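You operate a simulated robot arm through the tools that you are given. There is no shell and no other tool. Be economical: measure what you need, move in short steps, check, and stop when the job is done.

Carry out the task below with a simulated two-armed robot. There is one attempt and no reset: what you move stays moved.

TASK
Put the used brake block on the ledge beside the side tray. Take the yellow glue pot from the side table and put it on the clear patch of the workbench. Take the pink pack on the side table and put it away on the top of the label bench. Put the spring pack from the side table on the front ledge of the wrapper. Fetch the lint screen and set it on the low shelf of the core rack. Put the spring from the worktop of the core rack on the top of the sample bench. Put the blue remnant roll from the top of the wall bench on the shelf under the wall bench and the pink remnant roll on the shelf under the joining table. Put the wax tin on the pillar shelf. Put the stack on the top of the wall bench away on the side table. Shut the back flap of the big carton. The order is free. Set down upright: spring pack, remnant roll, stack.

It is judged by the outcome, as a careful person would: the job done as asked, and still so three seconds after it is handed in. It fails if anything else is knocked over, pushed out of place, dropped, spilled or broken.

THE ROBOT
Two 7-joint arms with two-finger parallel grippers on one trunk, on a base that drives. Base frame: it is fixed to the floor where the robot stands at the start and does not move with it; the origin is under the middle of the robot, x ahead of it, y to its left, z up; the surface under the hand at the start is at about z = 840. Readings come in mm, degrees, newtons and seconds.
The left shoulder is at the start at [50, 168, 1082], the right one opposite. With the tool pointing down near the work surface each hand reaches from about 220 to 660 mm from the robot's upright axis, wherever it stands, measured 20 degrees to its own side. Places, roughly: back flap of the big carton [-9000, 5000, 1000]; clear patch of the workbench (19x17 cm) [480, -180, 840]; front ledge of the wrapper (13x80 cm) [-780, 5560, 960]; glue pot [500, 500, 750]; ledge beside the side tray (12x132 cm) [-420, 3520, 960]; lint screen (20x9x5 cm) [500, 1900, 200]; low shelf of the core rack [-2600, -2000, 400]; pillar shelf (30x12 cm) [-4080, 4920, 1300]; pink pack [500, 1000, 750]; remnant roll [-6250, 3750, 750]; shelf under the joining table [-5300, -600, 300]; shelf under the wall bench [-6400, 3700, 300]; side table [700, 900, 800]; spring (5x5x3 cm) [-2700, -2100, 900]; spring pack [500, 1250, 750]; stack (16x6x6 cm) [-6600, 3600, 800]; top of the label bench (22x132 cm) [800, 7420, 900]; top of the sample bench [-1700, -2000, 900]; used brake block (4x8x3 cm) [700, -200, 900]; wax tin (7x7x3 cm) [-5900, 3800, 800]. Payload 1.57 kg a hand.
Tool frame (each hand has its own): the origin (TCP) lies between the finger pads and is the grasp point; the fingertips stand 30 mm ahead of it; z points along the fingers, y is the line along which they close. Largest opening 80 mm; finger width 17, thickness 12; the body of the gripper, 40 by 82 mm, starts 80 mm behind the TCP.
Orientation is told as [roll, pitch, yaw] about the base's x, y, z axes, in that order, counted from this pose: with the fingers straight down and closing along the base's y, the tool's x points along the base's -x, its y along +y and its z along -z.

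THE INTERFACE
- The arms move only by the tool move_arm. It takes "left_moves", "right_moves" or both (then of equal length, played together; a hand with none holds still); each is a list of rows, each a list of 7 numbers: the finger opening in mm, from 0 to 80, then the shift along the tool's x, y, z in units of 30 mm (1.0 is 30 mm), then the turn, a rotation vector about the tool's x, y, z in units of 4 degrees (1.0 is 4 degrees). In form: [[jaw, dx, dy, dz, wx, wy, wz], ...]. A call has 1 to 20 rows; each row shifts and turns the commanded pose from where the row before left it, along the tool's axes as they then stand. A call with a number of a shift or a turn outside -1 to 1 is refused whole. A row lasts 0.2 s, in which the tool goes at most 50 mm and 8.6 degrees; a call with a longer step from one row to the next is refused whole, and so is a gripper value outside its range. A pose out of reach is approached as far as the arm can. The call stops where the force on the tool passes 40 N (or 10 N more than at its start, if that is more) or the arm is blocked; 0.2 s more then pass. Each finger travels about 45 mm/s and halts on what it meets, pressing with about 43 N; the grip force reading is that of the motor and also rises with nothing between the fingers. The clock runs only during rows and for 0.2 s after the last one: add rows that do not move to give the fingers time. The reply holds the time, the measured pose of the TCP, the force on the tool along the base axes, the opening and the grip force, in the units named above and with some noise, with the torque about the TCP (base axes, N m) and any sound that the robot's microphone picked up.
- Cameras (640 x 400 px; columns grow to the right, rows downward): "scene" is now at [119.8, 32.7, 1285.6]; the picture's right is [0.38, -0.93, 0.00], its down [-0.59, -0.24, -0.77] and it looks along [0.71, 0.29, -0.64] (base axes); focal length 259 px, centre (320, 200). "left" rides on the left gripper at [72, 7, -122] in its tool frame; the picture's right is [-0.09, 1.00, 0.00], its down [-0.84, -0.08, -0.54] and it looks along [-0.54, -0.05, 0.84] (tool axes); focal length 238 px, centre (320, 200). "right" rides on the right gripper at [72, -7, -122] in its tool frame; the picture's right is [0.09, 1.00, 0.00], its down [-0.84, 0.08, -0.54] and it looks along [-0.54, 0.05, 0.84] (tool axes); focal length 238 px, centre (320, 200). There is no depth. A picture from a camera that has moved, and an enlarged one, comes with that camera's place and axes in the base frame and with its lens.
- grab_frame(camera): a new picture of that camera. No time passes.
- slide_trunk(by): slides the trunk up (or, below 0, down) by that many mm; the arms and the scene camera ride with it, the base frame stays. It gives what a move gives, with no picture.
- drive_base(legs): drives the robot by 1 to 6 legs, each [ahead, left, turn to the left] in mm, mm and degrees, along the robot's own axes; the way and the turn of a leg run together, so that a leg with both is an arc; at most 1500 mm and 180 degrees a leg. The arms and the cameras ride along, it lands a little off, and it stops where it bumps. It gives what a move gives.
- turn_head(pan, tilt): turns the head with the scene camera to pan (to the left, within 80 degrees either way) and tilt (down, from -29 to 69), counted from straight ahead of the robot. It gives what a move gives.
- zoom(camera, box): a new picture of the part [left, top, right, bottom] of that camera's present view, enlarged. No time passes.
- hand_in(): hands the job in; it is judged then, once.

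Work in short steps. Places have to be worked out from the pictures, the camera data and where the tool is seen: move nearer, look again, correct. Check each grasp and each placing, and mend what went wrong. You have 535 turns and 316 pictures in all, those below and enlarged ones among them. Open the grippers and draw the arms clear of the work before you hand the job in, unless the task says otherwise.

The tools are called after "Call:" as a command line: name --argument value ..., lists and objects as JSON in quotes. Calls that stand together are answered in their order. move_arm: Moves the arms, as the interface text tells. Its arguments: {"type":"object","properties":{"left_moves":{"type":"array"},"right_moves":{"type":"array"}},"required":[]} The other tools are called the same way: slide_trunk (by) slides the trunk up or down; drive_base (legs) drives the base; turn_head (pan, tilt) turns the head that bears the scene camera; grab_frame (camera) takes a picture; zoom (camera, box) takes an enlarged picture of a part of a camera's view; hand_in () hands the job in.

At the start:

```text
time: 0.0
left_position: [279.9, 301.8, 1133.1]
left_orientation: [-0.1, 0.1, 0.0]
left_force: [0.0, -0.1, -1.6]
left_ft_torque: [0.02, -0.04, -0.02]
left_opening: 80.0
left_grasp_force: 0.1
right_position: [410.1, -40.2, 1118.0]
right_orientation: [0.0, 0.0, 0.0]
right_force: [0.7, 0.1, -0.5]
right_ft_torque: [0.02, 0.0, 0.0]
right_opening: 80.0
right_grasp_force: 0.0
trunk travel left (down, up): [-250.0, 193.0]
robot x, y, heading: [-1.1, 1.9, 0.2]
head pan, tilt: [22.1, 39.6]
```

scene: 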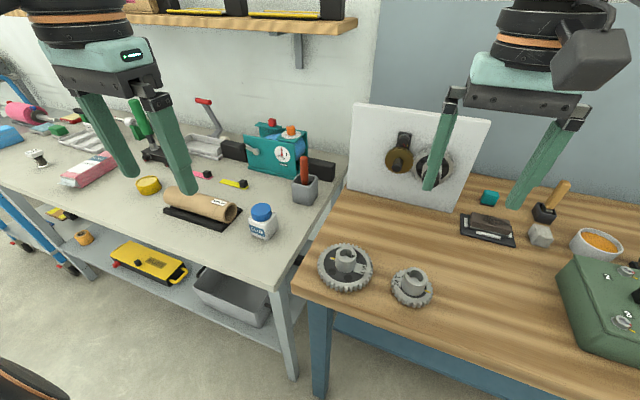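
right: 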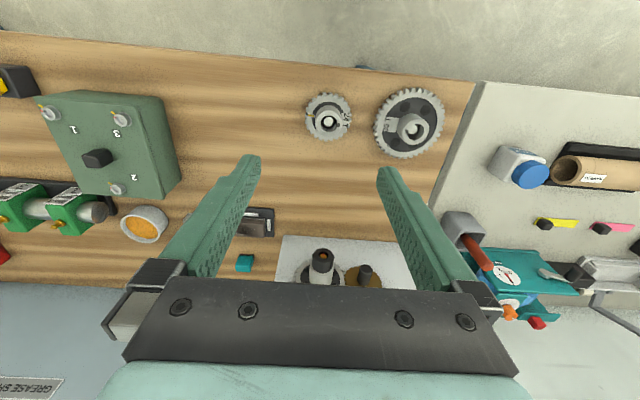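
left: 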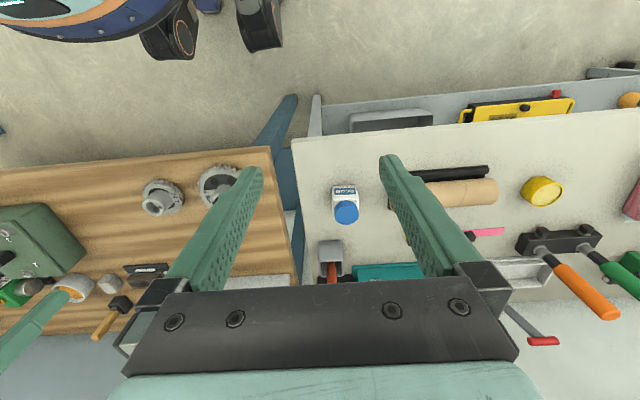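

I'll start by looking closely at the side table and the workbench from here.

Call:
zoom --camera "scene" --box '[0, 80, 320, 280]'

Call:
zoom --camera "scene" --box '[400, 160, 640, 310]'

```text
2.00 times, centred on (160, 180) of scene
camera zoom: at [119.8, 32.7, 1285.6], right [0.38, -0.93, 0.0], down [-0.59, -0.24, -0.77], along [0.71, 0.29, -0.64], focal length 517 px, centre (640, 240)
```

zoom: 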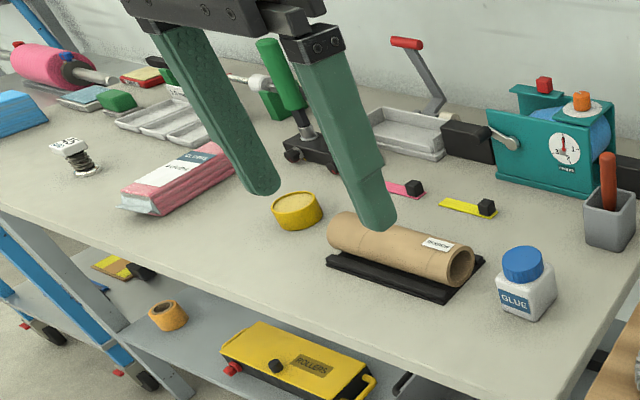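

```text
2.67 times, centred on (520, 235) of scene
camera zoom: at [119.8, 32.7, 1285.6], right [0.38, -0.93, 0.0], down [-0.59, -0.24, -0.77], along [0.71, 0.29, -0.64], focal length 690 px, centre (-213, 107)
```

zoom: 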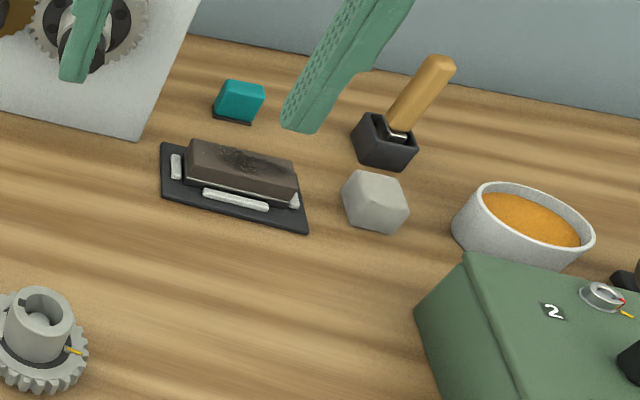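

The yellow pot triangulates to about [510, 763, 813]. Before I shift left I look at the floor and at the left end of the side table.

Call:
turn_head --pan 65 --tilt 25

Call:
grab_frame --camera "scene"

```text
time: 1.1
left_position: [279.0, 302.2, 1132.2]
left_orientation: [0.0, 0.0, -0.1]
left_force: [0.0, -0.6, 0.2]
left_ft_torque: [0.01, 0.02, -0.02]
left_opening: 79.8
left_grasp_force: 0.1
right_position: [408.3, -40.8, 1119.4]
right_orientation: [0.0, -0.1, 0.0]
right_force: [-1.3, -0.6, 0.7]
right_ft_torque: [0.02, 0.02, 0.05]
right_opening: 80.3
right_grasp_force: 0.0
trunk travel left (down, up): [-250.0, 193.0]
robot x, y, heading: [3.2, 6.8, -0.0]
head pan, tilt: [65.0, 25.0]
```

```text
310 pictures are left
camera scene: at [79.8, 84.1, 1308.3], right [0.91, -0.42, 0.0], down [-0.18, -0.38, -0.91], along [0.38, 0.82, -0.42], focal length 259 px, centre (320, 200)
```

scene: 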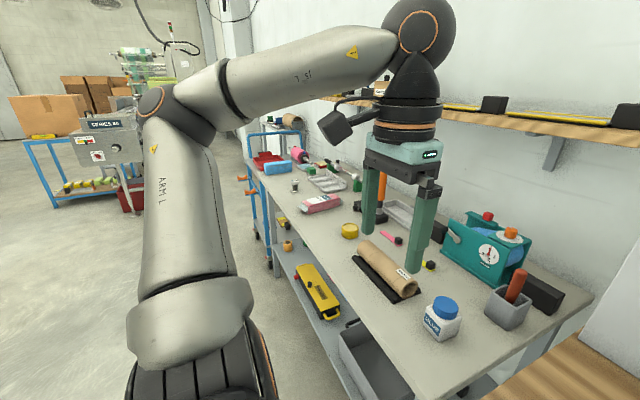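

The floor to the left is clear. I drive 890 mm left so that the right hand can reach the pot, and look down.

Call:
drive_base --legs '[[0, 890, 0]]'

Call:
turn_head --pan 0 --tilt 45

Call:
grab_frame --camera "scene"

Call:
grab_frame --camera "right"

```text
time: 9.2
left_position: [284.2, 1173.1, 1133.3]
left_orientation: [0.0, 0.1, -0.5]
left_force: [0.6, -0.5, 1.0]
left_ft_torque: [0.01, 0.02, 0.01]
left_opening: 79.9
left_grasp_force: 0.1
right_position: [412.2, 831.1, 1119.6]
right_orientation: [0.0, 0.0, -0.4]
right_force: [0.1, 0.5, -0.1]
right_ft_torque: [-0.03, -0.02, 0.03]
right_opening: 79.8
right_grasp_force: 0.1
trunk travel left (down, up): [-250.0, 193.0]
robot x, y, heading: [6.3, 875.4, -0.8]
head pan, tilt: [65.0, 25.0]
```

```text
time: 10.5
left_position: [285.2, 1175.1, 1132.7]
left_orientation: [0.0, -0.1, -0.5]
left_force: [-0.5, -0.1, 0.0]
left_ft_torque: [-0.02, 0.02, -0.01]
left_opening: 79.8
left_grasp_force: 0.0
right_position: [410.6, 832.3, 1119.2]
right_orientation: [0.0, 0.1, -0.5]
right_force: [-0.9, 0.2, 0.2]
right_ft_torque: [0.01, 0.01, 0.0]
right_opening: 80.0
right_grasp_force: 0.0
trunk travel left (down, up): [-250.0, 193.0]
robot x, y, heading: [4.8, 870.6, -0.6]
head pan, tilt: [0.0, 45.0]
```

```text
309 pictures are left
camera scene: at [125.6, 874.7, 1277.8], right [-0.01, -1.0, 0.0], down [-0.71, 0.01, -0.71], along [0.71, -0.01, -0.71], focal length 259 px, centre (320, 200)
```

scene: 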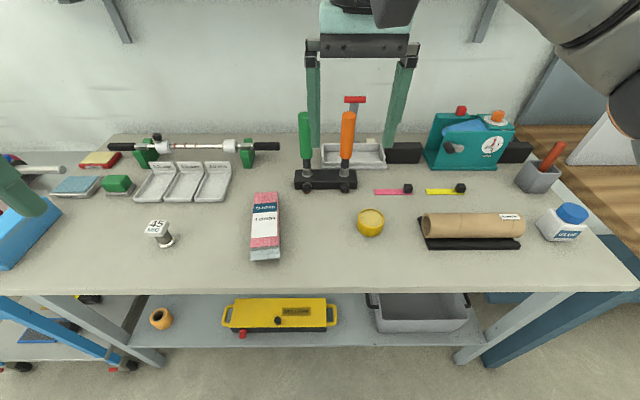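

```text
308 pictures are left
camera right: at [339.4, 826.2, 1241.8], right [-0.08, 1.0, 0.0], down [0.84, 0.07, 0.54], along [0.54, 0.05, -0.84], focal length 238 px, centre (320, 200)
```

right: 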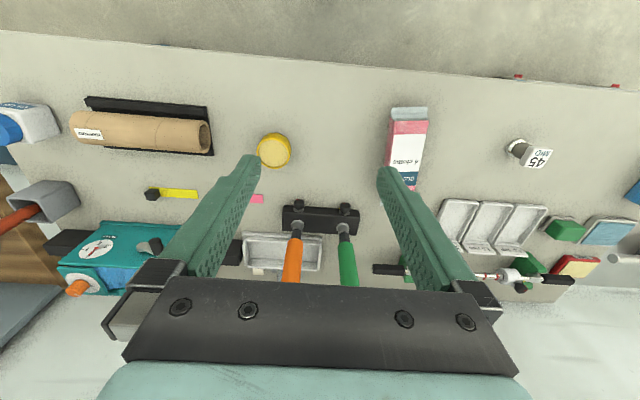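

The pot is at about [510, 755, 815]. I move the right hand above it and look again.

Call:
move_arm --right_moves '[[80, -0.417, -0.32, 0.75, 0, 0, 0], [80, -0.417, -0.32, 0.75, 0, 0, 0], [80, -0.417, -0.32, 0.75, 0, 0, 0], [80, -0.417, -0.32, 0.75, 0, 0, 0], [80, -0.417, -0.32, 0.75, 0, 0, 0], [80, -0.417, -0.32, 0.75, 0, 0, 0], [80, -0.417, -0.32, 0.75, 0, 0, 0], [80, -0.417, -0.32, 0.75, 0, 0, 0], [80, 0, 0, 0, 0, 0, 0]]'

Call:
grab_frame --camera "right"

Call:
grab_frame --camera "scene"

```text
time: 12.5
left_position: [284.0, 1174.0, 1132.8]
left_orientation: [0.0, 0.0, -0.5]
left_force: [-0.5, -0.3, 0.5]
left_ft_torque: [-0.01, 0.0, -0.01]
left_opening: 79.9
left_grasp_force: 0.1
right_position: [513.1, 752.1, 938.6]
right_orientation: [0.0, -0.1, -0.4]
right_force: [-0.2, -0.6, -0.2]
right_ft_torque: [0.01, -0.01, -0.02]
right_opening: 80.0
right_grasp_force: 0.0
trunk travel left (down, up): [-250.0, 193.0]
robot x, y, heading: [4.0, 875.8, -0.4]
head pan, tilt: [0.0, 45.0]
```

```text
307 pictures are left
camera right: at [440.1, 746.5, 1060.6], right [-0.08, 1.0, 0.0], down [0.84, 0.07, 0.54], along [0.54, 0.05, -0.84], focal length 238 px, centre (320, 200)
```

right: 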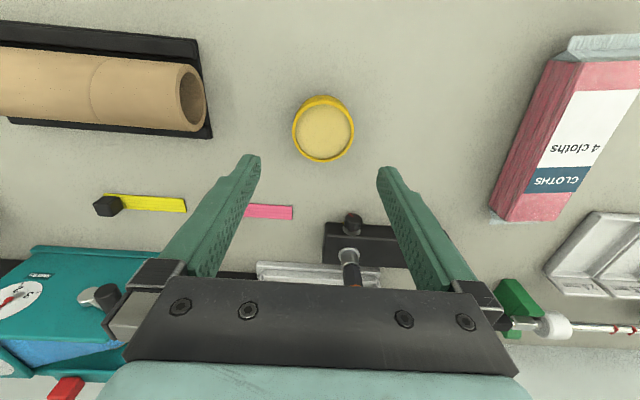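

```text
306 pictures are left
camera scene: at [125.6, 874.7, 1277.8], right [-0.01, -1.0, 0.0], down [-0.71, 0.01, -0.71], along [0.71, -0.01, -0.71], focal length 259 px, centre (320, 200)
```

scene: 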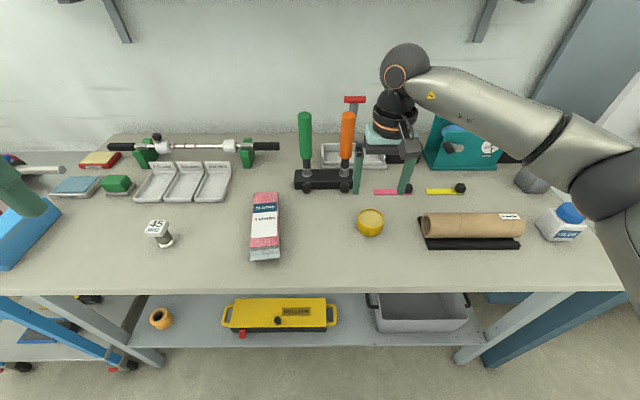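

The pot sits centred under the gripper and the table top is at about 800. I lower to TCP z of about 836 and close.

Call:
move_arm --right_moves '[[80, 0, 0.05, 0.7, 0, 0, 0], [80, 0, 0.05, 0.7, 0, 0, 0], [80, 0, 0, 0.7, 0, 0, 0], [80, 0, 0, 0.7, 0, 0, 0], [80, 0, 0, 0.6, 0, 0, 0], [60, 0, 0, 0, 0, 0, 0], [40, 0, 0, 0, 0, 0, 0], [40, 0, 0, 0, 0, 0, 0], [40, 0, 0, 0, 0, 0, 0]]'

Call:
grab_frame --camera "right"

```text
time: 14.5
left_position: [285.6, 1173.8, 1132.5]
left_orientation: [0.0, 0.0, -0.4]
left_force: [0.5, 0.5, -0.9]
left_ft_torque: [0.01, 0.02, 0.02]
left_opening: 79.8
left_grasp_force: 0.1
right_position: [512.5, 755.4, 836.7]
right_orientation: [0.0, 0.0, -0.5]
right_force: [1.0, -0.5, -0.1]
right_ft_torque: [-0.07, -0.09, -0.04]
right_opening: 58.5
right_grasp_force: 37.7
trunk travel left (down, up): [-250.0, 193.0]
robot x, y, heading: [5.3, 877.4, -0.4]
head pan, tilt: [0.0, 45.0]
```

```text
305 pictures are left
camera right: at [439.9, 749.8, 958.6], right [-0.08, 1.0, 0.0], down [0.84, 0.07, 0.54], along [0.54, 0.05, -0.84], focal length 238 px, centre (320, 200)
```

right: 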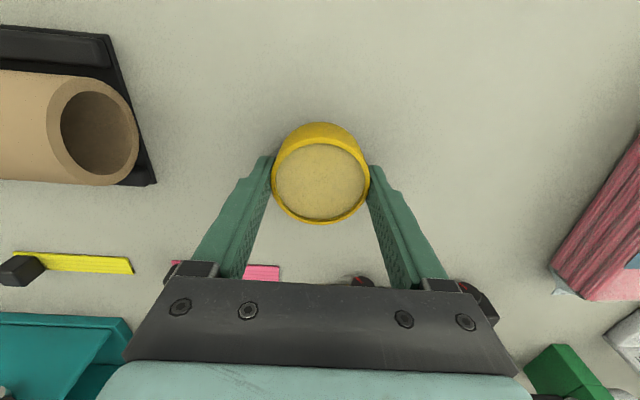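

The pot is gripped at 58.5 mm. I lift it level and draw it back a little for the drive.

Call:
move_arm --right_moves '[[40, 0, 0, -0.8, 0, 0, 0], [40, 0, 0, -0.8, 0, 0, 0], [40, 0, 0, -0.8, 0, 0, 0], [40, 0.2, 0, -0.8, 0, 0, 0], [40, 0.4, 0, -0.8, 0, 0, 0], [40, 0.4, 0, -0.8, 0, 0, 0], [40, 0.4, 0, -0.6, 0, 0, 0], [40, 0.4, 0, 0, 0, 0, 0]]'

Call:
drive_base --legs '[[0, -890, 0]]'

Call:
grab_frame --camera "scene"

Call:
grab_frame --camera "right"

```text
time: 16.3
left_position: [284.9, 1174.7, 1132.6]
left_orientation: [-0.1, -0.1, -0.5]
left_force: [0.0, -0.9, 0.8]
left_ft_torque: [0.0, 0.01, 0.01]
left_opening: 79.8
left_grasp_force: 0.0
right_position: [457.2, 755.9, 998.7]
right_orientation: [0.0, 0.0, -0.3]
right_force: [0.1, -0.3, -3.9]
right_ft_torque: [-0.02, -0.03, 0.0]
right_opening: 58.7
right_grasp_force: 43.3
trunk travel left (down, up): [-250.0, 193.0]
robot x, y, heading: [4.1, 876.5, -0.6]
head pan, tilt: [0.0, 45.0]
```

```text
time: 24.6
left_position: [277.1, 272.3, 1132.8]
left_orientation: [0.0, -0.1, -1.2]
left_force: [-0.2, 0.5, -0.2]
left_ft_torque: [-0.04, 0.0, -0.02]
left_opening: 79.8
left_grasp_force: 0.1
right_position: [443.6, -146.0, 998.7]
right_orientation: [0.0, 0.0, -1.2]
right_force: [0.6, 0.0, -4.0]
right_ft_torque: [-0.02, -0.01, 0.0]
right_opening: 58.9
right_grasp_force: 43.2
trunk travel left (down, up): [-250.0, 193.0]
robot x, y, heading: [-8.3, -24.8, -1.3]
head pan, tilt: [0.0, 45.0]
```

```text
304 pictures are left
camera scene: at [112.7, -25.6, 1277.7], right [-0.02, -1.0, 0.0], down [-0.71, 0.02, -0.71], along [0.71, -0.01, -0.71], focal length 259 px, centre (320, 200)
```

scene: 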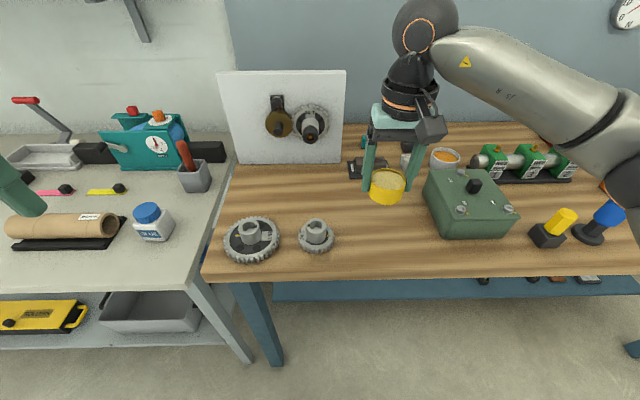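

```text
303 pictures are left
camera right: at [369.6, -151.6, 1121.4], right [-0.07, 1.0, 0.0], down [0.84, 0.06, 0.54], along [0.54, 0.04, -0.84], focal length 238 px, centre (320, 200)
```

right: 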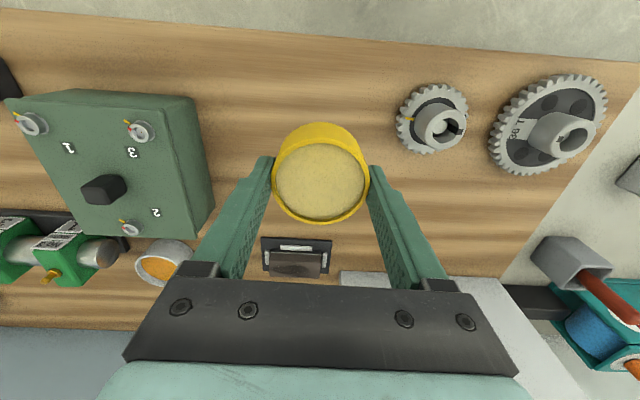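

The clear patch lies between the small gear and the green box, around [480, -172]. I move over it and lower most of the way.

Call:
move_arm --right_moves '[[40, -0.3, -0.22, 0.6, 0, 0, 0], [40, -0.3, -0.22, 0.6, 0, 0, 0], [40, -0.3, -0.22, 0.6, 0, 0, 0], [40, -0.3, -0.2, 0.6, 0, 0, 0], [40, 0, 0, 0.6, 0, 0, 0], [40, 0, 0, 0.6, 0, 0, 0], [40, 0, 0, 0.2, 0, 0, 0], [40, 0, 0, 0, 0, 0, 0]]'

Call:
grab_frame --camera "scene"

```text
time: 26.4
left_position: [275.6, 271.3, 1133.1]
left_orientation: [0.0, 0.0, -1.1]
left_force: [-0.2, 0.3, 0.3]
left_ft_torque: [-0.03, 0.02, 0.0]
left_opening: 80.3
left_grasp_force: 0.0
right_position: [480.7, -173.3, 884.3]
right_orientation: [0.1, 0.0, -1.2]
right_force: [-0.5, -0.4, -4.1]
right_ft_torque: [0.01, -0.04, -0.03]
right_opening: 58.6
right_grasp_force: 43.1
trunk travel left (down, up): [-250.0, 193.0]
robot x, y, heading: [-9.3, -23.5, -1.4]
head pan, tilt: [0.0, 45.0]
```

```text
302 pictures are left
camera scene: at [112.7, -25.6, 1277.7], right [-0.02, -1.0, 0.0], down [-0.71, 0.02, -0.71], along [0.71, -0.02, -0.71], focal length 259 px, centre (320, 200)
```

scene: 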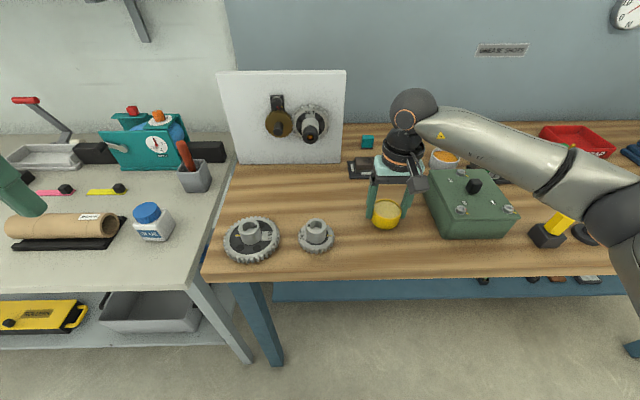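

Over the patch. I lower in tiny steps to feel for contact.

Call:
move_arm --right_moves '[[40, 0, 0, 0.06, 0, 0, 0], [40, 0, 0, 0.06, 0, 0, 0], [40, 0, 0, 0.06, 0, 0, 0], [40, 0, 0, 0.04, 0, 0, 0], [40, 0, 0, 0, 0, 0, 0]]'

```text
time: 27.6
left_position: [276.1, 271.9, 1132.7]
left_orientation: [-0.1, -0.1, -1.1]
left_force: [0.0, -0.1, -0.4]
left_ft_torque: [0.03, 0.03, 0.03]
left_opening: 79.9
left_grasp_force: 0.0
right_position: [478.2, -173.9, 877.6]
right_orientation: [-0.1, 0.1, -1.2]
right_force: [0.4, 0.2, -3.8]
right_ft_torque: [0.03, 0.02, 0.04]
right_opening: 58.9
right_grasp_force: 42.8
trunk travel left (down, up): [-250.0, 193.0]
robot x, y, heading: [-9.8, -24.9, -1.4]
head pan, tilt: [0.0, 45.0]
```

Call:
move_arm --right_moves '[[40, 0, 0, 0.04, 0, 0, 0], [40, 0, 0, 0.04, 0, 0, 0], [40, 0, 0, 0.04, 0, 0, 0], [40, 0, 0, 0, 0, 0, 0]]'

```text
time: 28.6
left_position: [274.4, 271.8, 1134.5]
left_orientation: [0.0, -0.1, -1.1]
left_force: [0.6, -0.7, -0.1]
left_ft_torque: [0.02, -0.03, -0.01]
left_opening: 80.0
left_grasp_force: 0.0
right_position: [478.9, -172.7, 876.8]
right_orientation: [0.1, -0.3, -1.2]
right_force: [1.3, -3.6, 16.2]
right_ft_torque: [-0.23, 0.5, 0.11]
right_opening: 58.6
right_grasp_force: 42.9
trunk travel left (down, up): [-250.0, 193.0]
robot x, y, heading: [-8.0, -23.5, -1.1]
head pan, tilt: [0.0, 45.0]
```

Contact (16 N). I open and rise straight up.

Call:
move_arm --right_moves '[[40, 0, 0, -0.03, 0, 0, 0], [80, 0, 0, 0, 0, 0, 0], [80, 0, 0, 0, 0, 0, 0], [80, 0, 0, 0, 0, 0, 0], [80, 0, 0, -0.5, 0, 0, 0], [80, 0, 0, -0.8, 0, 0, 0], [80, 0, 0, -0.8, 0, 0, 0], [80, 0, 0, -0.8, 0, 0, 0], [80, 0, 0, -0.8, 0, 0, 0]]'

Call:
grab_frame --camera "right"

Call:
zoom --camera "scene" --box '[200, 100, 520, 300]'

```text
time: 30.6
left_position: [276.5, 272.1, 1134.0]
left_orientation: [0.0, 0.0, -1.2]
left_force: [-0.7, 1.0, 0.0]
left_ft_torque: [0.02, 0.01, 0.03]
left_opening: 80.0
left_grasp_force: 0.0
right_position: [477.5, -174.1, 989.5]
right_orientation: [0.0, 0.0, -1.3]
right_force: [0.4, -0.4, 0.4]
right_ft_torque: [0.01, 0.01, -0.03]
right_opening: 80.1
right_grasp_force: 0.1
trunk travel left (down, up): [-250.0, 193.0]
robot x, y, heading: [-8.5, -25.1, -1.4]
head pan, tilt: [0.0, 45.0]
```

```text
301 pictures are left
camera right: at [405.6, -179.0, 1111.3], right [-0.07, 1.0, 0.0], down [0.84, 0.06, 0.54], along [0.54, 0.04, -0.84], focal length 238 px, centre (320, 200)
```

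right: 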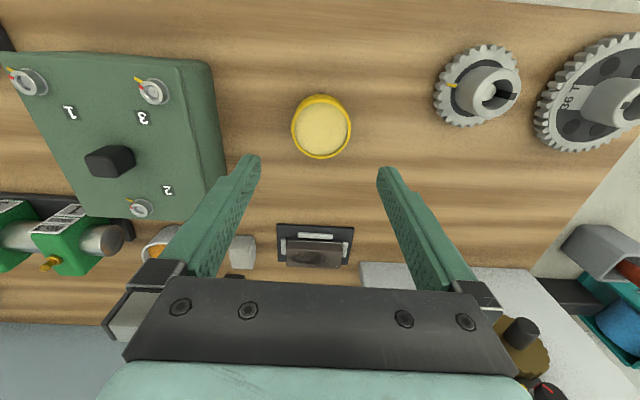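

```text
2.00 times, centred on (360, 200) of scene
camera zoom: at [112.3, -25.4, 1277.7], right [-0.02, -1.0, 0.0], down [-0.71, 0.02, -0.71], along [0.71, -0.02, -0.71], focal length 517 px, centre (240, 200)
```

zoom: 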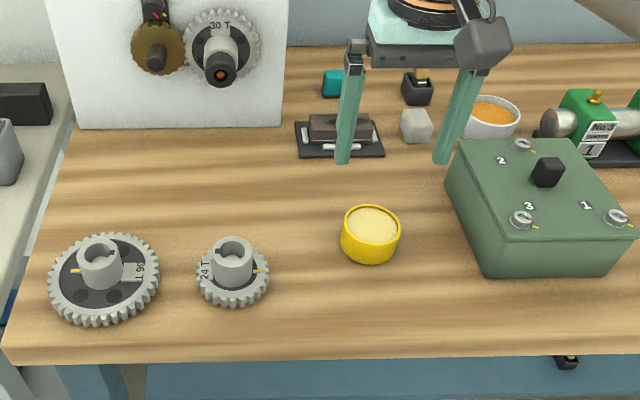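

The pot stands well in the patch. The brake block is at about [649, -169], just out of reach, so I drive 60 mm ahead and then look at it from above.

Call:
drive_base --legs '[[60, 0, 0]]'

Call:
move_arm --right_moves '[[80, -0.5, 0, 0, 0, 0, 0], [80, -0.9, 0, 0, 0, 0, 0], [80, -0.9, 0, 0, 0, 0, 0], [80, -0.3, 0, 0, 0, 0, 0], [80, 0, 0, 0, 0, 0, 0]]'

Call:
grab_frame --camera "right"

Call:
zoom --camera "scene" --box '[280, 120, 440, 220]'

```text
time: 31.5
left_position: [335.9, 270.9, 1132.9]
left_orientation: [0.1, 0.0, -1.3]
left_force: [0.4, -0.3, 0.8]
left_ft_torque: [-0.01, 0.05, 0.03]
left_opening: 80.1
left_grasp_force: 0.1
right_position: [538.5, -176.3, 987.7]
right_orientation: [0.0, 0.1, -1.2]
right_force: [0.6, 0.4, 0.0]
right_ft_torque: [0.02, 0.04, 0.02]
right_opening: 80.1
right_grasp_force: 0.1
trunk travel left (down, up): [-250.0, 193.0]
robot x, y, heading: [48.8, -25.3, -1.7]
head pan, tilt: [0.0, 45.0]
```

```text
time: 32.7
left_position: [335.8, 270.4, 1133.1]
left_orientation: [-0.1, 0.0, -1.3]
left_force: [-0.9, -0.2, 0.7]
left_ft_torque: [-0.01, -0.01, 0.0]
left_opening: 80.1
left_grasp_force: 0.1
right_position: [616.6, -176.7, 987.1]
right_orientation: [0.0, -0.1, -1.2]
right_force: [-0.3, 0.0, 0.0]
right_ft_torque: [-0.01, 0.02, 0.01]
right_opening: 79.7
right_grasp_force: 0.1
trunk travel left (down, up): [-250.0, 193.0]
robot x, y, heading: [51.7, -26.0, -1.1]
head pan, tilt: [0.0, 45.0]
```

```text
299 pictures are left
camera right: at [543.6, -181.6, 1111.2], right [-0.07, 1.0, 0.0], down [0.84, 0.06, 0.54], along [0.54, 0.04, -0.84], focal length 238 px, centre (320, 200)
```

right: 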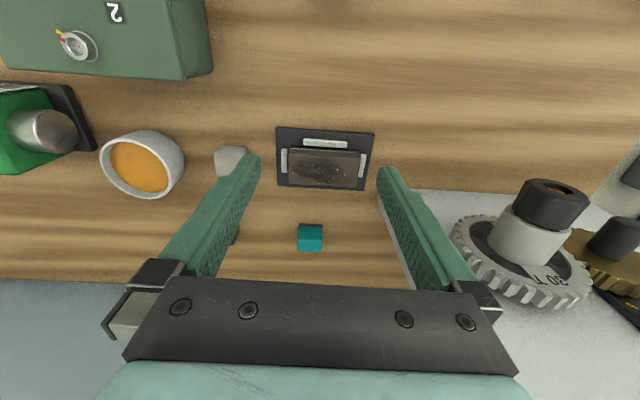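

```text
4.00 times, centred on (360, 170) of scene
camera zoom: at [172.2, -26.9, 1277.8], right [-0.02, -1.0, 0.0], down [-0.71, 0.02, -0.71], along [0.71, -0.02, -0.71], focal length 1034 px, centre (160, 320)
```

zoom: 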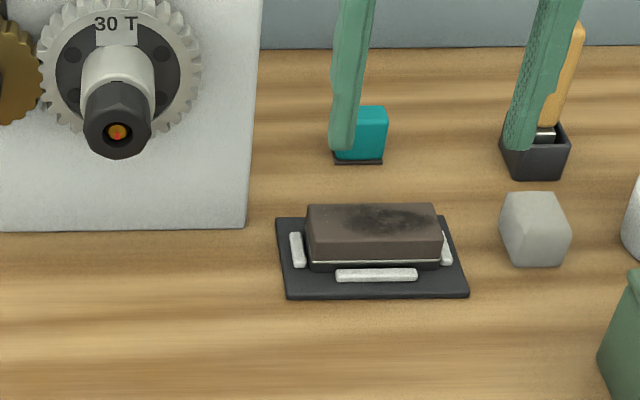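

The block's centre is at [653, -170] with its long side along y. I turn the right gripper 90° so it closes along x.

Call:
move_arm --right_moves '[[80, -0.8, 0.2, 0, 0, 0, 0], [80, -0.4, 0, 0, 0, 0, 0], [80, 0, 0, 0, 0, 0, -1], [80, 0, 0, 0, 0, 0, -1], [80, 0, 0, 0, 0, 0, -1], [80, 0, 0, 0, 0, 0, -1], [80, 0, 0, 0, 0, 0, -1], [80, 0, 0, 0, 0, 0, -1], [80, 0, 0, 0, 0, 0, -1], [80, 0, 0, 0, 0, 0, -1], [80, 0, 0, 0, 0, 0, -1], [80, 0, 0, 0, 0, 0, -1], [80, 0, 0, 0, 0, 0, -1], [80, 0, 0, 0, 0, 0, -1], [80, 0, 0, 0, 0, 0, -1], [80, 0, 0, 0, 0, 0, -1], [80, 0, 0, 0, 0, 0, -1], [80, 0, 0, 0, 0, 0, -1], [80, 0, 0, 0, 0, 0, -1]]'

Call:
move_arm --right_moves '[[80, 0, 0, 0, 0, 0, -1], [80, 0, 0, 0, 0, 0, -1], [80, 0, 0, 0, 0, 0, -1], [80, 0, 0, 0, 0, 0, -1], [80, 0, 0, 0, 0, 0, -1], [80, 0, 0, 0, 0, 0, -0.8], [80, 0, 0, 0, 0, 0, 0]]'

Call:
grab_frame --camera "right"

```text
time: 36.7
left_position: [335.7, 270.5, 1131.9]
left_orientation: [-0.1, 0.1, -1.3]
left_force: [-0.1, -0.4, 0.2]
left_ft_torque: [-0.01, 0.0, -0.02]
left_opening: 80.3
left_grasp_force: 0.1
right_position: [613.5, -185.2, 963.3]
right_orientation: [0.0, -0.3, 26.6]
right_force: [-0.1, -0.2, 1.1]
right_ft_torque: [-0.01, 0.0, 0.02]
right_opening: 80.2
right_grasp_force: 0.0
right hand out of reach, approached as far as the arm can: row 7, 8, 9, 10, 11, 12, 13, 14, 15, 16, 17, 18, 19
trunk travel left (down, up): [-250.0, 193.0]
robot x, y, heading: [47.8, -22.7, -1.1]
head pan, tilt: [0.0, 45.0]
```

```text
time: 38.3
left_position: [335.2, 271.6, 1133.0]
left_orientation: [0.0, -0.1, -1.3]
left_force: [-0.7, 0.9, -0.1]
left_ft_torque: [0.02, -0.03, -0.02]
left_opening: 80.0
left_grasp_force: 0.1
right_position: [611.9, -185.3, 963.4]
right_orientation: [-0.2, -0.3, 29.6]
right_force: [0.4, -0.8, 0.0]
right_ft_torque: [0.01, 0.01, 0.01]
right_opening: 79.9
right_grasp_force: 0.2
right hand out of reach, approached as far as the arm can: row 1, 2, 3, 4, 5
trunk travel left (down, up): [-250.0, 193.0]
robot x, y, heading: [54.4, -21.9, -1.1]
head pan, tilt: [0.0, 45.0]
```

```text
297 pictures are left
camera right: at [551.8, -226.2, 1086.2], right [-0.57, 0.82, 0.0], down [0.69, 0.48, 0.55], along [0.45, 0.31, -0.84], focal length 238 px, centre (320, 200)
```

right: 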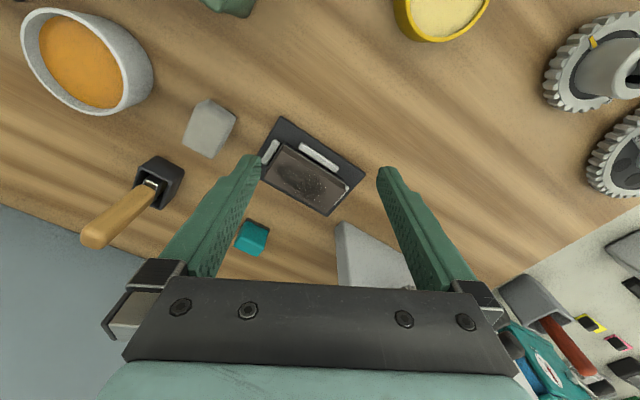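

The arm won't yaw that way out here; I try the other sense and watch the readings.

Call:
move_arm --right_moves '[[80, 0, 0, -0.6, 0, 0, 1], [80, 0, 0, -0.3, 0, 0, 1], [80, 0, 0, 0, 0, 0, 1], [80, 0, 0, 0, 0, 0, 1], [80, 0, 0, 0, 0, 0, 1], [80, 0, 0, 0, 0, 0, 1], [80, 0, 0, 0, 0, 0, 1], [80, 0, 0, 0, 0, 0, 1], [80, 0, 0, 0, 0, 0, 1], [80, 0, 0, 0, 0, 0, 1], [80, 0, 0, 0, 0, 0, 1], [80, 0, 0, 0, 0, 0, 1], [80, 0, 0, 0, 0, 0, 1], [80, 0, 0, 0, 0, 0, 1], [80, 0, 0, 0, 0, 0, 1], [80, 0, 0, 0, 0, 0, 1], [80, 0, 0, 0, 0, 0, 1], [80, 0, 0, 0, 0, 0, 1], [80, 0, 0, 0, 0, 0, 1], [80, 0, 0, 0, 0, 0, 1]]'

```text
time: 42.5
left_position: [335.1, 270.0, 1132.9]
left_orientation: [0.1, 0.0, -1.2]
left_force: [0.1, 0.8, -0.2]
left_ft_torque: [0.0, 0.04, 0.02]
left_opening: 80.2
left_grasp_force: 0.1
right_position: [611.9, -185.1, 990.9]
right_orientation: [0.3, -0.2, -50.4]
right_force: [0.2, -0.3, 0.7]
right_ft_torque: [-0.02, -0.01, 0.01]
right_opening: 80.1
right_grasp_force: 0.1
trunk travel left (down, up): [-250.0, 193.0]
robot x, y, heading: [50.3, -22.6, -1.3]
head pan, tilt: [0.0, 45.0]
```

Good, that sense works. I continue to yaw -90.

Call:
move_arm --right_moves '[[80, 0, 0, 0, 0, 0, 1], [80, 0, 0, 0, 0, 0, 1], [80, 0, 0, 0, 0, 0, 1], [80, 0, 0, 0, 0, 0, 1], [80, 0, 0, 0, 0, 0, 1], [80, 0, 0, 0, 0, 0, 1], [80, 0, 0, 0, 0, 0, 1], [80, 0, 0, 0, 0, 0, 1], [80, 0, 0, 0, 0, 0, 1], [80, 0, 0, 0, 0, 0, 0.9], [80, 0, 0, 0, 0, 0, 0]]'

Call:
grab_frame --camera "right"

```text
time: 44.9
left_position: [335.6, 270.2, 1133.8]
left_orientation: [0.0, 0.1, -1.3]
left_force: [-0.3, 0.4, 0.3]
left_ft_torque: [0.01, -0.02, -0.01]
left_opening: 80.0
left_grasp_force: 0.2
right_position: [612.0, -185.8, 990.3]
right_orientation: [0.3, 0.0, -90.0]
right_force: [1.2, 0.1, -0.4]
right_ft_torque: [0.01, 0.0, 0.02]
right_opening: 80.2
right_grasp_force: 0.1
trunk travel left (down, up): [-250.0, 193.0]
robot x, y, heading: [53.1, -25.0, -1.4]
head pan, tilt: [0.0, 45.0]
```

```text
296 pictures are left
camera right: at [604.7, -113.6, 1112.8], right [1.0, 0.09, 0.01], down [0.07, -0.84, 0.54], along [0.05, -0.54, -0.84], focal length 238 px, centre (320, 200)
```

right: 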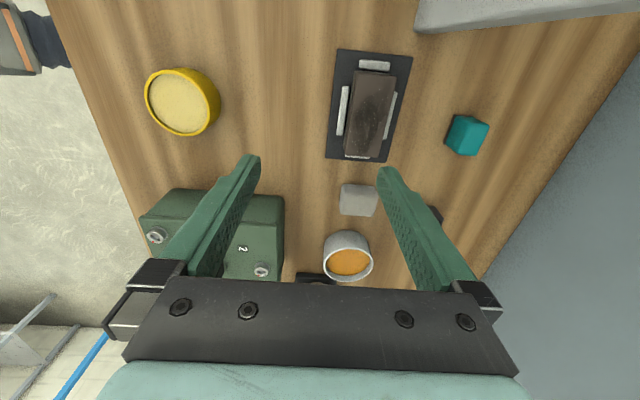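

Block now appears around [656, -165]. I move over it, lower to about 930 and look again.

Call:
move_arm --right_moves '[[80, 0.3, 0.5, 0.5, 0, 0, 0], [80, 0.3, 0.5, 0.5, 0, 0, 0], [80, 0, 0.43, 0.5, 0, 0, 0], [80, 0, 0, 0.5, 0, 0, 0], [80, 0, 0, 0, 0, 0, 0]]'

Call:
grab_frame --camera "right"

Call:
zoom --camera "scene" --box '[280, 100, 440, 200]'

```text
time: 46.1
left_position: [335.8, 270.6, 1133.6]
left_orientation: [0.0, 0.1, -1.3]
left_force: [-0.4, 0.8, 0.1]
left_ft_torque: [0.0, 0.01, -0.02]
left_opening: 79.8
left_grasp_force: 0.1
right_position: [657.2, -167.6, 929.7]
right_orientation: [0.4, -0.1, -89.9]
right_force: [0.2, 0.1, 0.1]
right_ft_torque: [-0.05, 0.01, 0.03]
right_opening: 80.1
right_grasp_force: 0.1
trunk travel left (down, up): [-250.0, 193.0]
robot x, y, heading: [49.3, -25.0, -1.3]
head pan, tilt: [0.0, 45.0]
```

```text
295 pictures are left
camera right: at [648.9, -95.0, 1053.0], right [1.0, 0.09, 0.01], down [0.08, -0.84, 0.54], along [0.06, -0.54, -0.84], focal length 238 px, centre (320, 200)
```

right: 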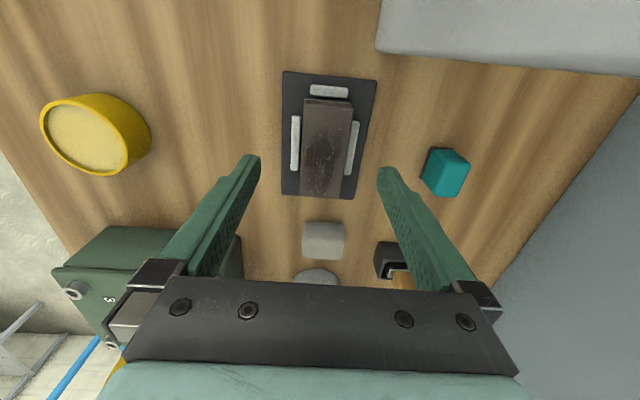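

```text
4.00 times, centred on (360, 150) of scene
camera zoom: at [172.2, -26.8, 1277.8], right [-0.02, -1.0, 0.0], down [-0.71, 0.02, -0.71], along [0.71, -0.02, -0.71], focal length 1034 px, centre (160, 400)
```

zoom: 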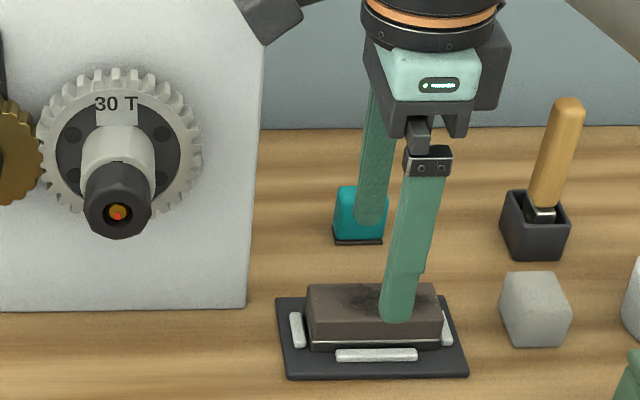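

The block is about 4 mm further in x than the gripper. I correct, lower to TCP z of about 884 and close.

Call:
move_arm --right_moves '[[80, 0.1, 0.13, 0.4, 0, 0, 0], [80, 0, 0, 0.5, 0, 0, 0], [80, 0, 0, 0.4, 0, 0, 0], [80, 0, 0, 0.23, 0, 0, 0], [60, 0, 0, 0, 0, 0, 0], [40, 0, 0, 0, 0, 0, 0], [20, 0, 0, 0, 0, 0, 0], [20, 0, 0, 0, 0, 0, 0], [20, 0, 0, 0, 0, 0, 0]]'

Call:
grab_frame --camera "right"

```text
time: 48.1
left_position: [335.8, 269.7, 1132.4]
left_orientation: [0.0, 0.0, -1.3]
left_force: [-0.9, -0.5, -0.1]
left_ft_torque: [-0.03, 0.0, -0.02]
left_opening: 80.0
left_grasp_force: 0.1
right_position: [660.7, -165.6, 885.0]
right_orientation: [0.3, 0.0, -89.9]
right_force: [1.7, -0.1, 0.0]
right_ft_torque: [-0.03, -0.07, 0.01]
right_opening: 37.2
right_grasp_force: 34.4
trunk travel left (down, up): [-250.0, 193.0]
robot x, y, heading: [47.5, -24.5, -1.4]
head pan, tilt: [0.0, 45.0]
```

```text
293 pictures are left
camera right: at [652.3, -92.6, 1007.3], right [1.0, 0.09, 0.01], down [0.08, -0.84, 0.54], along [0.06, -0.54, -0.84], focal length 238 px, centre (320, 200)
```

right: 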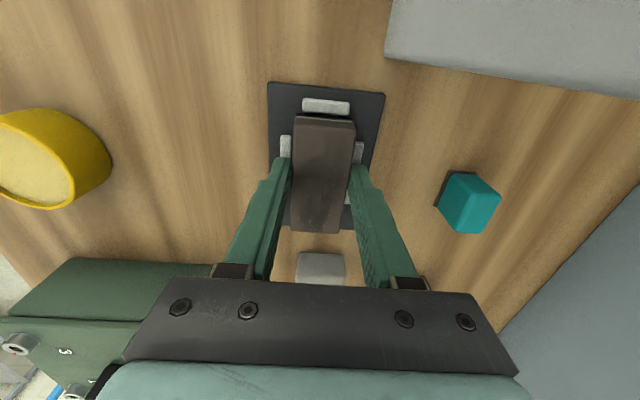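

Gripped at 37 mm. I lift it straight up and check that only the block comes.

Call:
move_arm --right_moves '[[20, 0, 0, -0.2, 0, 0, 0], [20, 0, 0, -0.4, 0, 0, 0], [20, 0, 0, -0.6, 0, 0, 0], [20, 0, 0, -0.8, 0, 0, 0], [20, 0, 0, -0.8, 0, 0, 0], [20, 0, 0, -0.8, 0, 0, 0]]'

Call:
grab_frame --camera "scene"

```text
time: 49.5
left_position: [334.9, 270.4, 1132.8]
left_orientation: [0.1, 0.0, -1.3]
left_force: [-1.2, 0.3, 0.4]
left_ft_torque: [-0.01, -0.02, 0.02]
left_opening: 79.9
left_grasp_force: 0.0
right_position: [656.3, -163.4, 991.8]
right_orientation: [0.2, 0.0, -89.9]
right_force: [-0.5, 0.7, -2.0]
right_ft_torque: [0.04, -0.01, -0.05]
right_opening: 37.2
right_grasp_force: 42.6
trunk travel left (down, up): [-250.0, 193.0]
robot x, y, heading: [51.3, -28.3, -1.3]
head pan, tilt: [0.0, 45.0]
```

```text
292 pictures are left
camera scene: at [172.2, -27.0, 1277.7], right [-0.02, -1.0, 0.0], down [-0.71, 0.02, -0.71], along [0.71, -0.02, -0.71], focal length 259 px, centre (320, 200)
```

scene: 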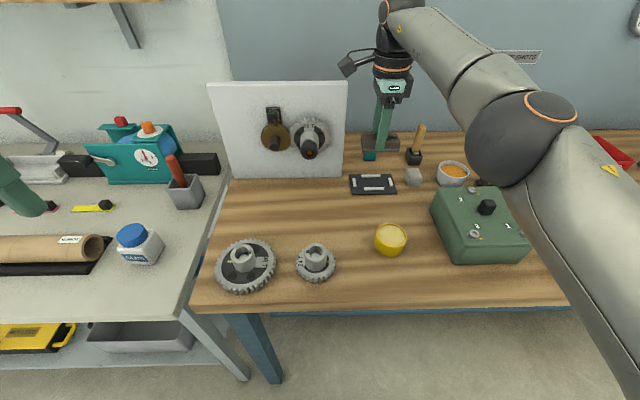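

Only the block lifted. I draw the hand back, then drive to bring the left hand to the spring pack (about [489, 1232]).

Call:
move_arm --right_moves '[[20, 0, -0.7, -0.3, 0, 0, 0], [20, 0, -0.9, -0.3, 0, 0, 0], [20, 0, -0.9, -0.3, 0, 0, 0], [20, 0, -0.9, -0.3, 0, 0, 0], [20, 0, -0.9, -0.3, 0, 0, 0], [20, 0, -0.9, -0.3, 0, 0, 0], [20, 0, -0.9, -0.3, 0, 0, 0], [20, 0, -0.9, -0.3, 0, 0, 0]]'

Call:
drive_base --legs '[[-50, 0, 1.3], [0, 1085, 0]]'

Call:
grab_frame --camera "scene"

Call:
grab_frame --camera "left"

```text
time: 51.3
left_position: [334.7, 270.6, 1132.8]
left_orientation: [-0.1, 0.0, -1.2]
left_force: [-0.6, 0.2, 0.0]
left_ft_torque: [0.01, 0.0, 0.03]
left_opening: 79.9
left_grasp_force: 0.0
right_position: [448.9, -164.2, 1063.1]
right_orientation: [0.2, 0.1, -90.0]
right_force: [0.7, 0.4, -2.6]
right_ft_torque: [0.0, -0.04, 0.01]
right_opening: 37.5
right_grasp_force: 42.4
trunk travel left (down, up): [-250.0, 193.0]
robot x, y, heading: [49.8, -24.2, -1.1]
head pan, tilt: [0.0, 45.0]
```

```text
time: 61.3
left_position: [273.7, 1319.5, 1133.0]
left_orientation: [0.0, -0.1, 0.3]
left_force: [0.5, -1.2, -0.2]
left_ft_torque: [0.01, -0.03, 0.0]
left_opening: 80.1
left_grasp_force: 0.0
right_position: [397.8, 888.0, 1062.3]
right_orientation: [0.2, 0.0, -88.5]
right_force: [0.1, -0.6, -2.4]
right_ft_torque: [-0.01, 0.01, -0.01]
right_opening: 37.3
right_grasp_force: 43.4
trunk travel left (down, up): [-250.0, 193.0]
robot x, y, heading: [-4.3, 1017.5, 0.2]
head pan, tilt: [0.0, 45.0]
```

```text
291 pictures are left
camera scene: at [117.7, 1018.1, 1277.7], right [0.01, -1.0, 0.0], down [-0.71, 0.0, -0.71], along [0.71, 0.0, -0.71], focal length 259 px, centre (320, 200)
```

scene: 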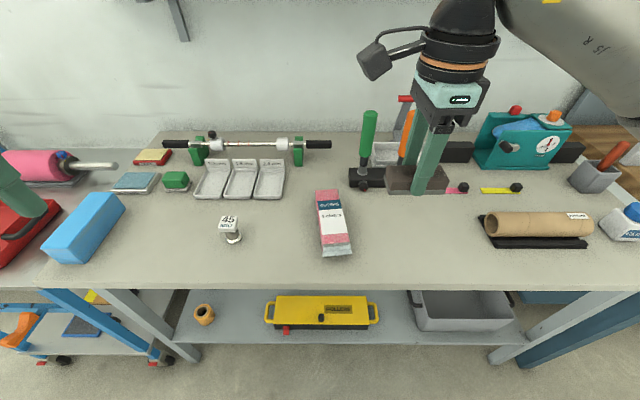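

```text
290 pictures are left
camera left: at [201.5, 1325.7, 1254.4], right [0.09, 1.0, 0.0], down [0.84, -0.07, 0.54], along [0.54, -0.05, -0.84], focal length 238 px, centre (320, 200)
```

left: 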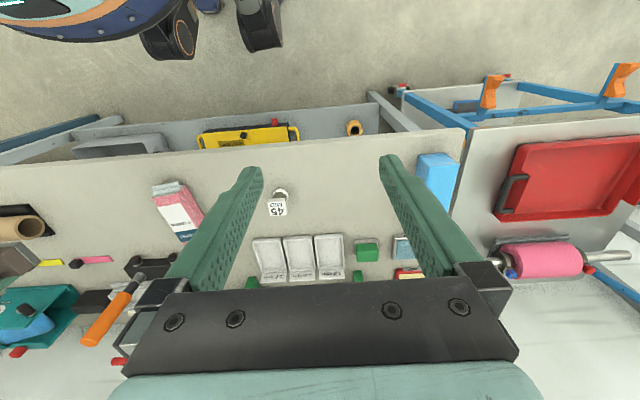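

Spring pack sits near [472, 1215], about 50 mm tall. I zoom on it for its shape.

Call:
zoom --camera "scene" --box '[192, 195, 272, 245]'

Call:
move_arm --left_moves '[[60, -0.8, -0.45, 0.6, 0, 0, 0], [60, -0.8, -0.45, 0.6, 0, 0, 0], [60, -0.8, -0.45, 0.6, 0, 0, 0], [60, -0.8, -0.45, 0.6, 0, 0, 0], [60, -0.8, -0.45, 0.6, 0, 0, 0], [60, -0.8, -0.45, 0.6, 0, 0, 0], [60, -0.8, -0.4, 0.6, 0, 0, 0], [60, -0.8, -0.4, 0.6, 0, 0, 0], [60, 0, 0, 0.8, 0, 0, 0], [60, 0, 0, 0.8, 0, 0, 0], [60, 0, 0, 0, 0, 0, 0]]'

Call:
grab_frame --camera "left"

```text
8.00 times, centred on (232, 220) of scene
camera zoom: at [117.7, 1018.1, 1277.7], right [0.01, -1.0, 0.0], down [-0.71, 0.0, -0.71], along [0.71, 0.0, -0.71], focal length 2069 px, centre (1024, 40)
```

zoom: 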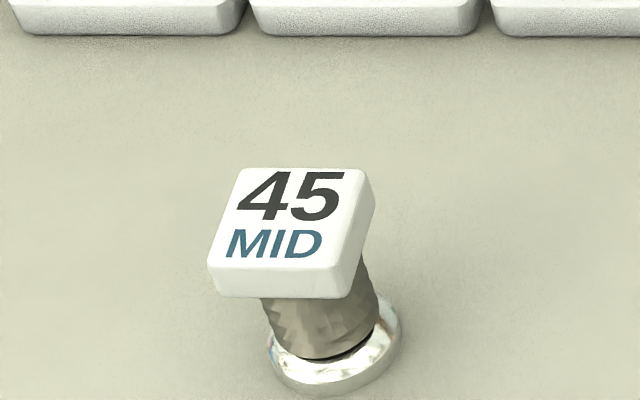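

```text
time: 63.7
left_position: [466.5, 1214.8, 940.3]
left_orientation: [0.0, 0.1, 0.3]
left_force: [0.0, -0.4, 0.4]
left_ft_torque: [-0.02, 0.02, 0.01]
left_opening: 59.9
left_grasp_force: 0.0
right_position: [398.0, 888.0, 1062.7]
right_orientation: [0.3, 0.0, -88.3]
right_force: [0.9, -0.3, -2.6]
right_ft_torque: [0.02, -0.01, 0.0]
right_opening: 37.5
right_grasp_force: 43.1
trunk travel left (down, up): [-250.0, 193.0]
robot x, y, heading: [-7.9, 1014.4, 0.4]
head pan, tilt: [0.0, 45.0]
```

```text
288 pictures are left
camera left: at [395.2, 1221.4, 1062.2], right [0.09, 1.0, 0.0], down [0.84, -0.07, 0.54], along [0.54, -0.05, -0.84], focal length 238 px, centre (320, 200)
```

left: 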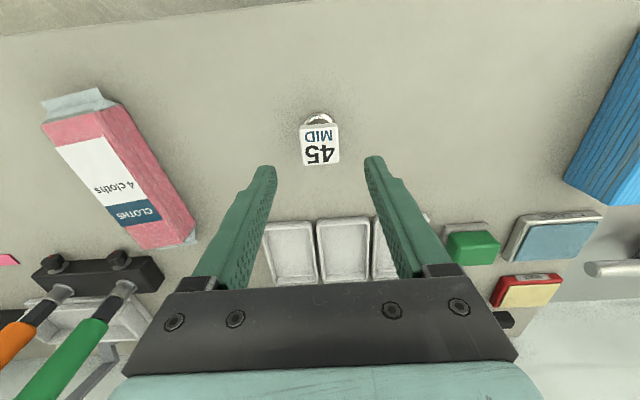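

It is well aligned. I lower to TCP z of about 839 and close on it.

Call:
move_arm --left_moves '[[60, -0.1, 0, 0.8, 0, 0, 0], [60, 0, 0, 0.8, 0, 0, 0], [60, 0, 0, 0.8, 0, 0, 0], [60, 0, 0, 0.6, 0, 0, 0], [60, 0, 0, 0.36, 0, 0, 0], [40, 0, 0, 0, 0, 0, 0], [20, 0, 0, 0, 0, 0, 0], [20, 0, 0, 0, 0, 0, 0], [20, 0, 0, 0, 0, 0, 0]]'

Call:
grab_frame --camera "left"

```text
time: 65.7
left_position: [468.0, 1218.2, 839.7]
left_orientation: [0.1, 0.0, 0.3]
left_force: [-0.6, 1.2, -0.1]
left_ft_torque: [-0.03, -0.01, 0.03]
left_opening: 34.6
left_grasp_force: 34.8
left hand out of reach, approached as far as the arm can: row 5
right_position: [397.7, 887.7, 1063.3]
right_orientation: [0.3, 0.1, -88.4]
right_force: [0.3, 0.1, -2.6]
right_ft_torque: [0.0, -0.01, -0.07]
right_opening: 37.4
right_grasp_force: 43.0
trunk travel left (down, up): [-250.0, 193.0]
robot x, y, heading: [-7.7, 1017.6, 0.2]
head pan, tilt: [0.0, 45.0]
```

```text
287 pictures are left
camera left: at [395.8, 1224.1, 961.9], right [0.09, 1.0, 0.0], down [0.84, -0.07, 0.54], along [0.54, -0.05, -0.84], focal length 238 px, centre (320, 200)
```

left: 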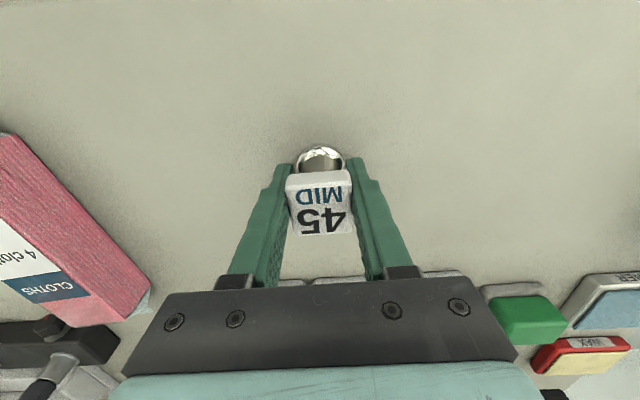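

Gripped at 34.6 mm. I lift it, then look around to the left to plan the drive to the ledge and the wrapper.

Call:
move_arm --left_moves '[[20, 0, 0, -0.6, 0, 0, 0], [20, 0, 0, -0.8, 0, 0, 0], [20, 0, 0, -0.8, 0, 0, 0], [20, 0.3, 0, -0.8, 0, 0, 0], [20, 0.5, 0, -0.8, 0, 0, 0], [20, 0.5, 0, -0.8, 0, 0, 0], [20, 0.5, 0, -0.8, 0, 0, 0], [20, 0.5, 0, -0.8, 0, 0, 0], [20, 0.5, 0, -0.8, 0, 0, 0], [20, 0.5, 0, 0, 0, 0, 0]]'

Call:
drive_base --legs '[[-300, 0, 0]]'

Call:
turn_head --pan 75 --tilt 20

Call:
grab_frame --camera "scene"

```text
time: 67.9
left_position: [367.4, 1219.4, 1051.4]
left_orientation: [0.0, 0.0, 0.2]
left_force: [-0.1, 0.6, -1.5]
left_ft_torque: [-0.03, -0.01, 0.01]
left_opening: 34.3
left_grasp_force: 42.1
right_position: [398.7, 888.4, 1063.3]
right_orientation: [0.4, 0.0, -88.4]
right_force: [0.2, -0.1, -2.6]
right_ft_torque: [0.02, 0.0, 0.01]
right_opening: 37.5
right_grasp_force: 43.5
trunk travel left (down, up): [-250.0, 193.0]
robot x, y, heading: [-3.7, 1017.2, 0.2]
head pan, tilt: [0.0, 45.0]
```

```text
time: 70.0
left_position: [63.2, 1217.9, 1050.1]
left_orientation: [0.0, 0.0, 0.3]
left_force: [-0.8, -0.4, -0.6]
left_ft_torque: [0.02, -0.03, 0.03]
left_opening: 34.4
left_grasp_force: 41.7
right_position: [94.6, 885.8, 1062.9]
right_orientation: [0.3, 0.0, -88.4]
right_force: [-0.9, 0.1, -1.8]
right_ft_torque: [0.04, -0.01, 0.03]
right_opening: 37.8
right_grasp_force: 42.9
trunk travel left (down, up): [-250.0, 193.0]
robot x, y, heading: [-308.0, 1011.7, 0.3]
head pan, tilt: [0.0, 45.0]
```

```text
time: 71.4
left_position: [63.1, 1217.9, 1050.0]
left_orientation: [0.1, 0.0, 0.4]
left_force: [0.8, -0.1, -1.0]
left_ft_torque: [-0.01, 0.01, 0.0]
left_opening: 34.3
left_grasp_force: 41.8
right_position: [94.1, 886.3, 1063.2]
right_orientation: [0.3, 0.0, -88.4]
right_force: [-0.4, -0.9, -1.7]
right_ft_torque: [-0.01, 0.01, 0.01]
right_opening: 37.4
right_grasp_force: 42.5
trunk travel left (down, up): [-250.0, 193.0]
robot x, y, heading: [-310.6, 1012.2, 0.6]
head pan, tilt: [75.0, 20.0]
```

```text
286 pictures are left
camera scene: at [-243.9, 1106.2, 1316.4], right [0.97, -0.25, 0.0], down [-0.09, -0.33, -0.94], along [0.24, 0.91, -0.34], focal length 259 px, centre (320, 200)
```

scene: 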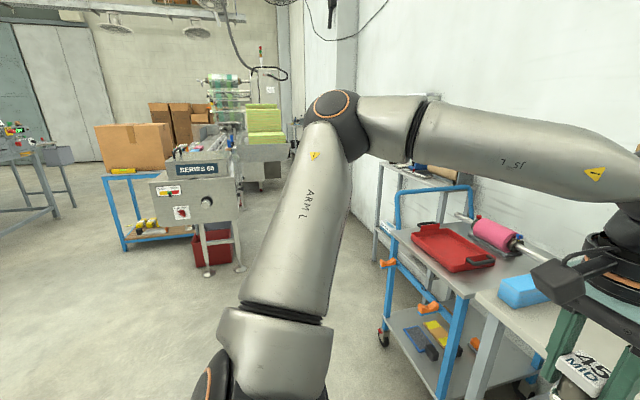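

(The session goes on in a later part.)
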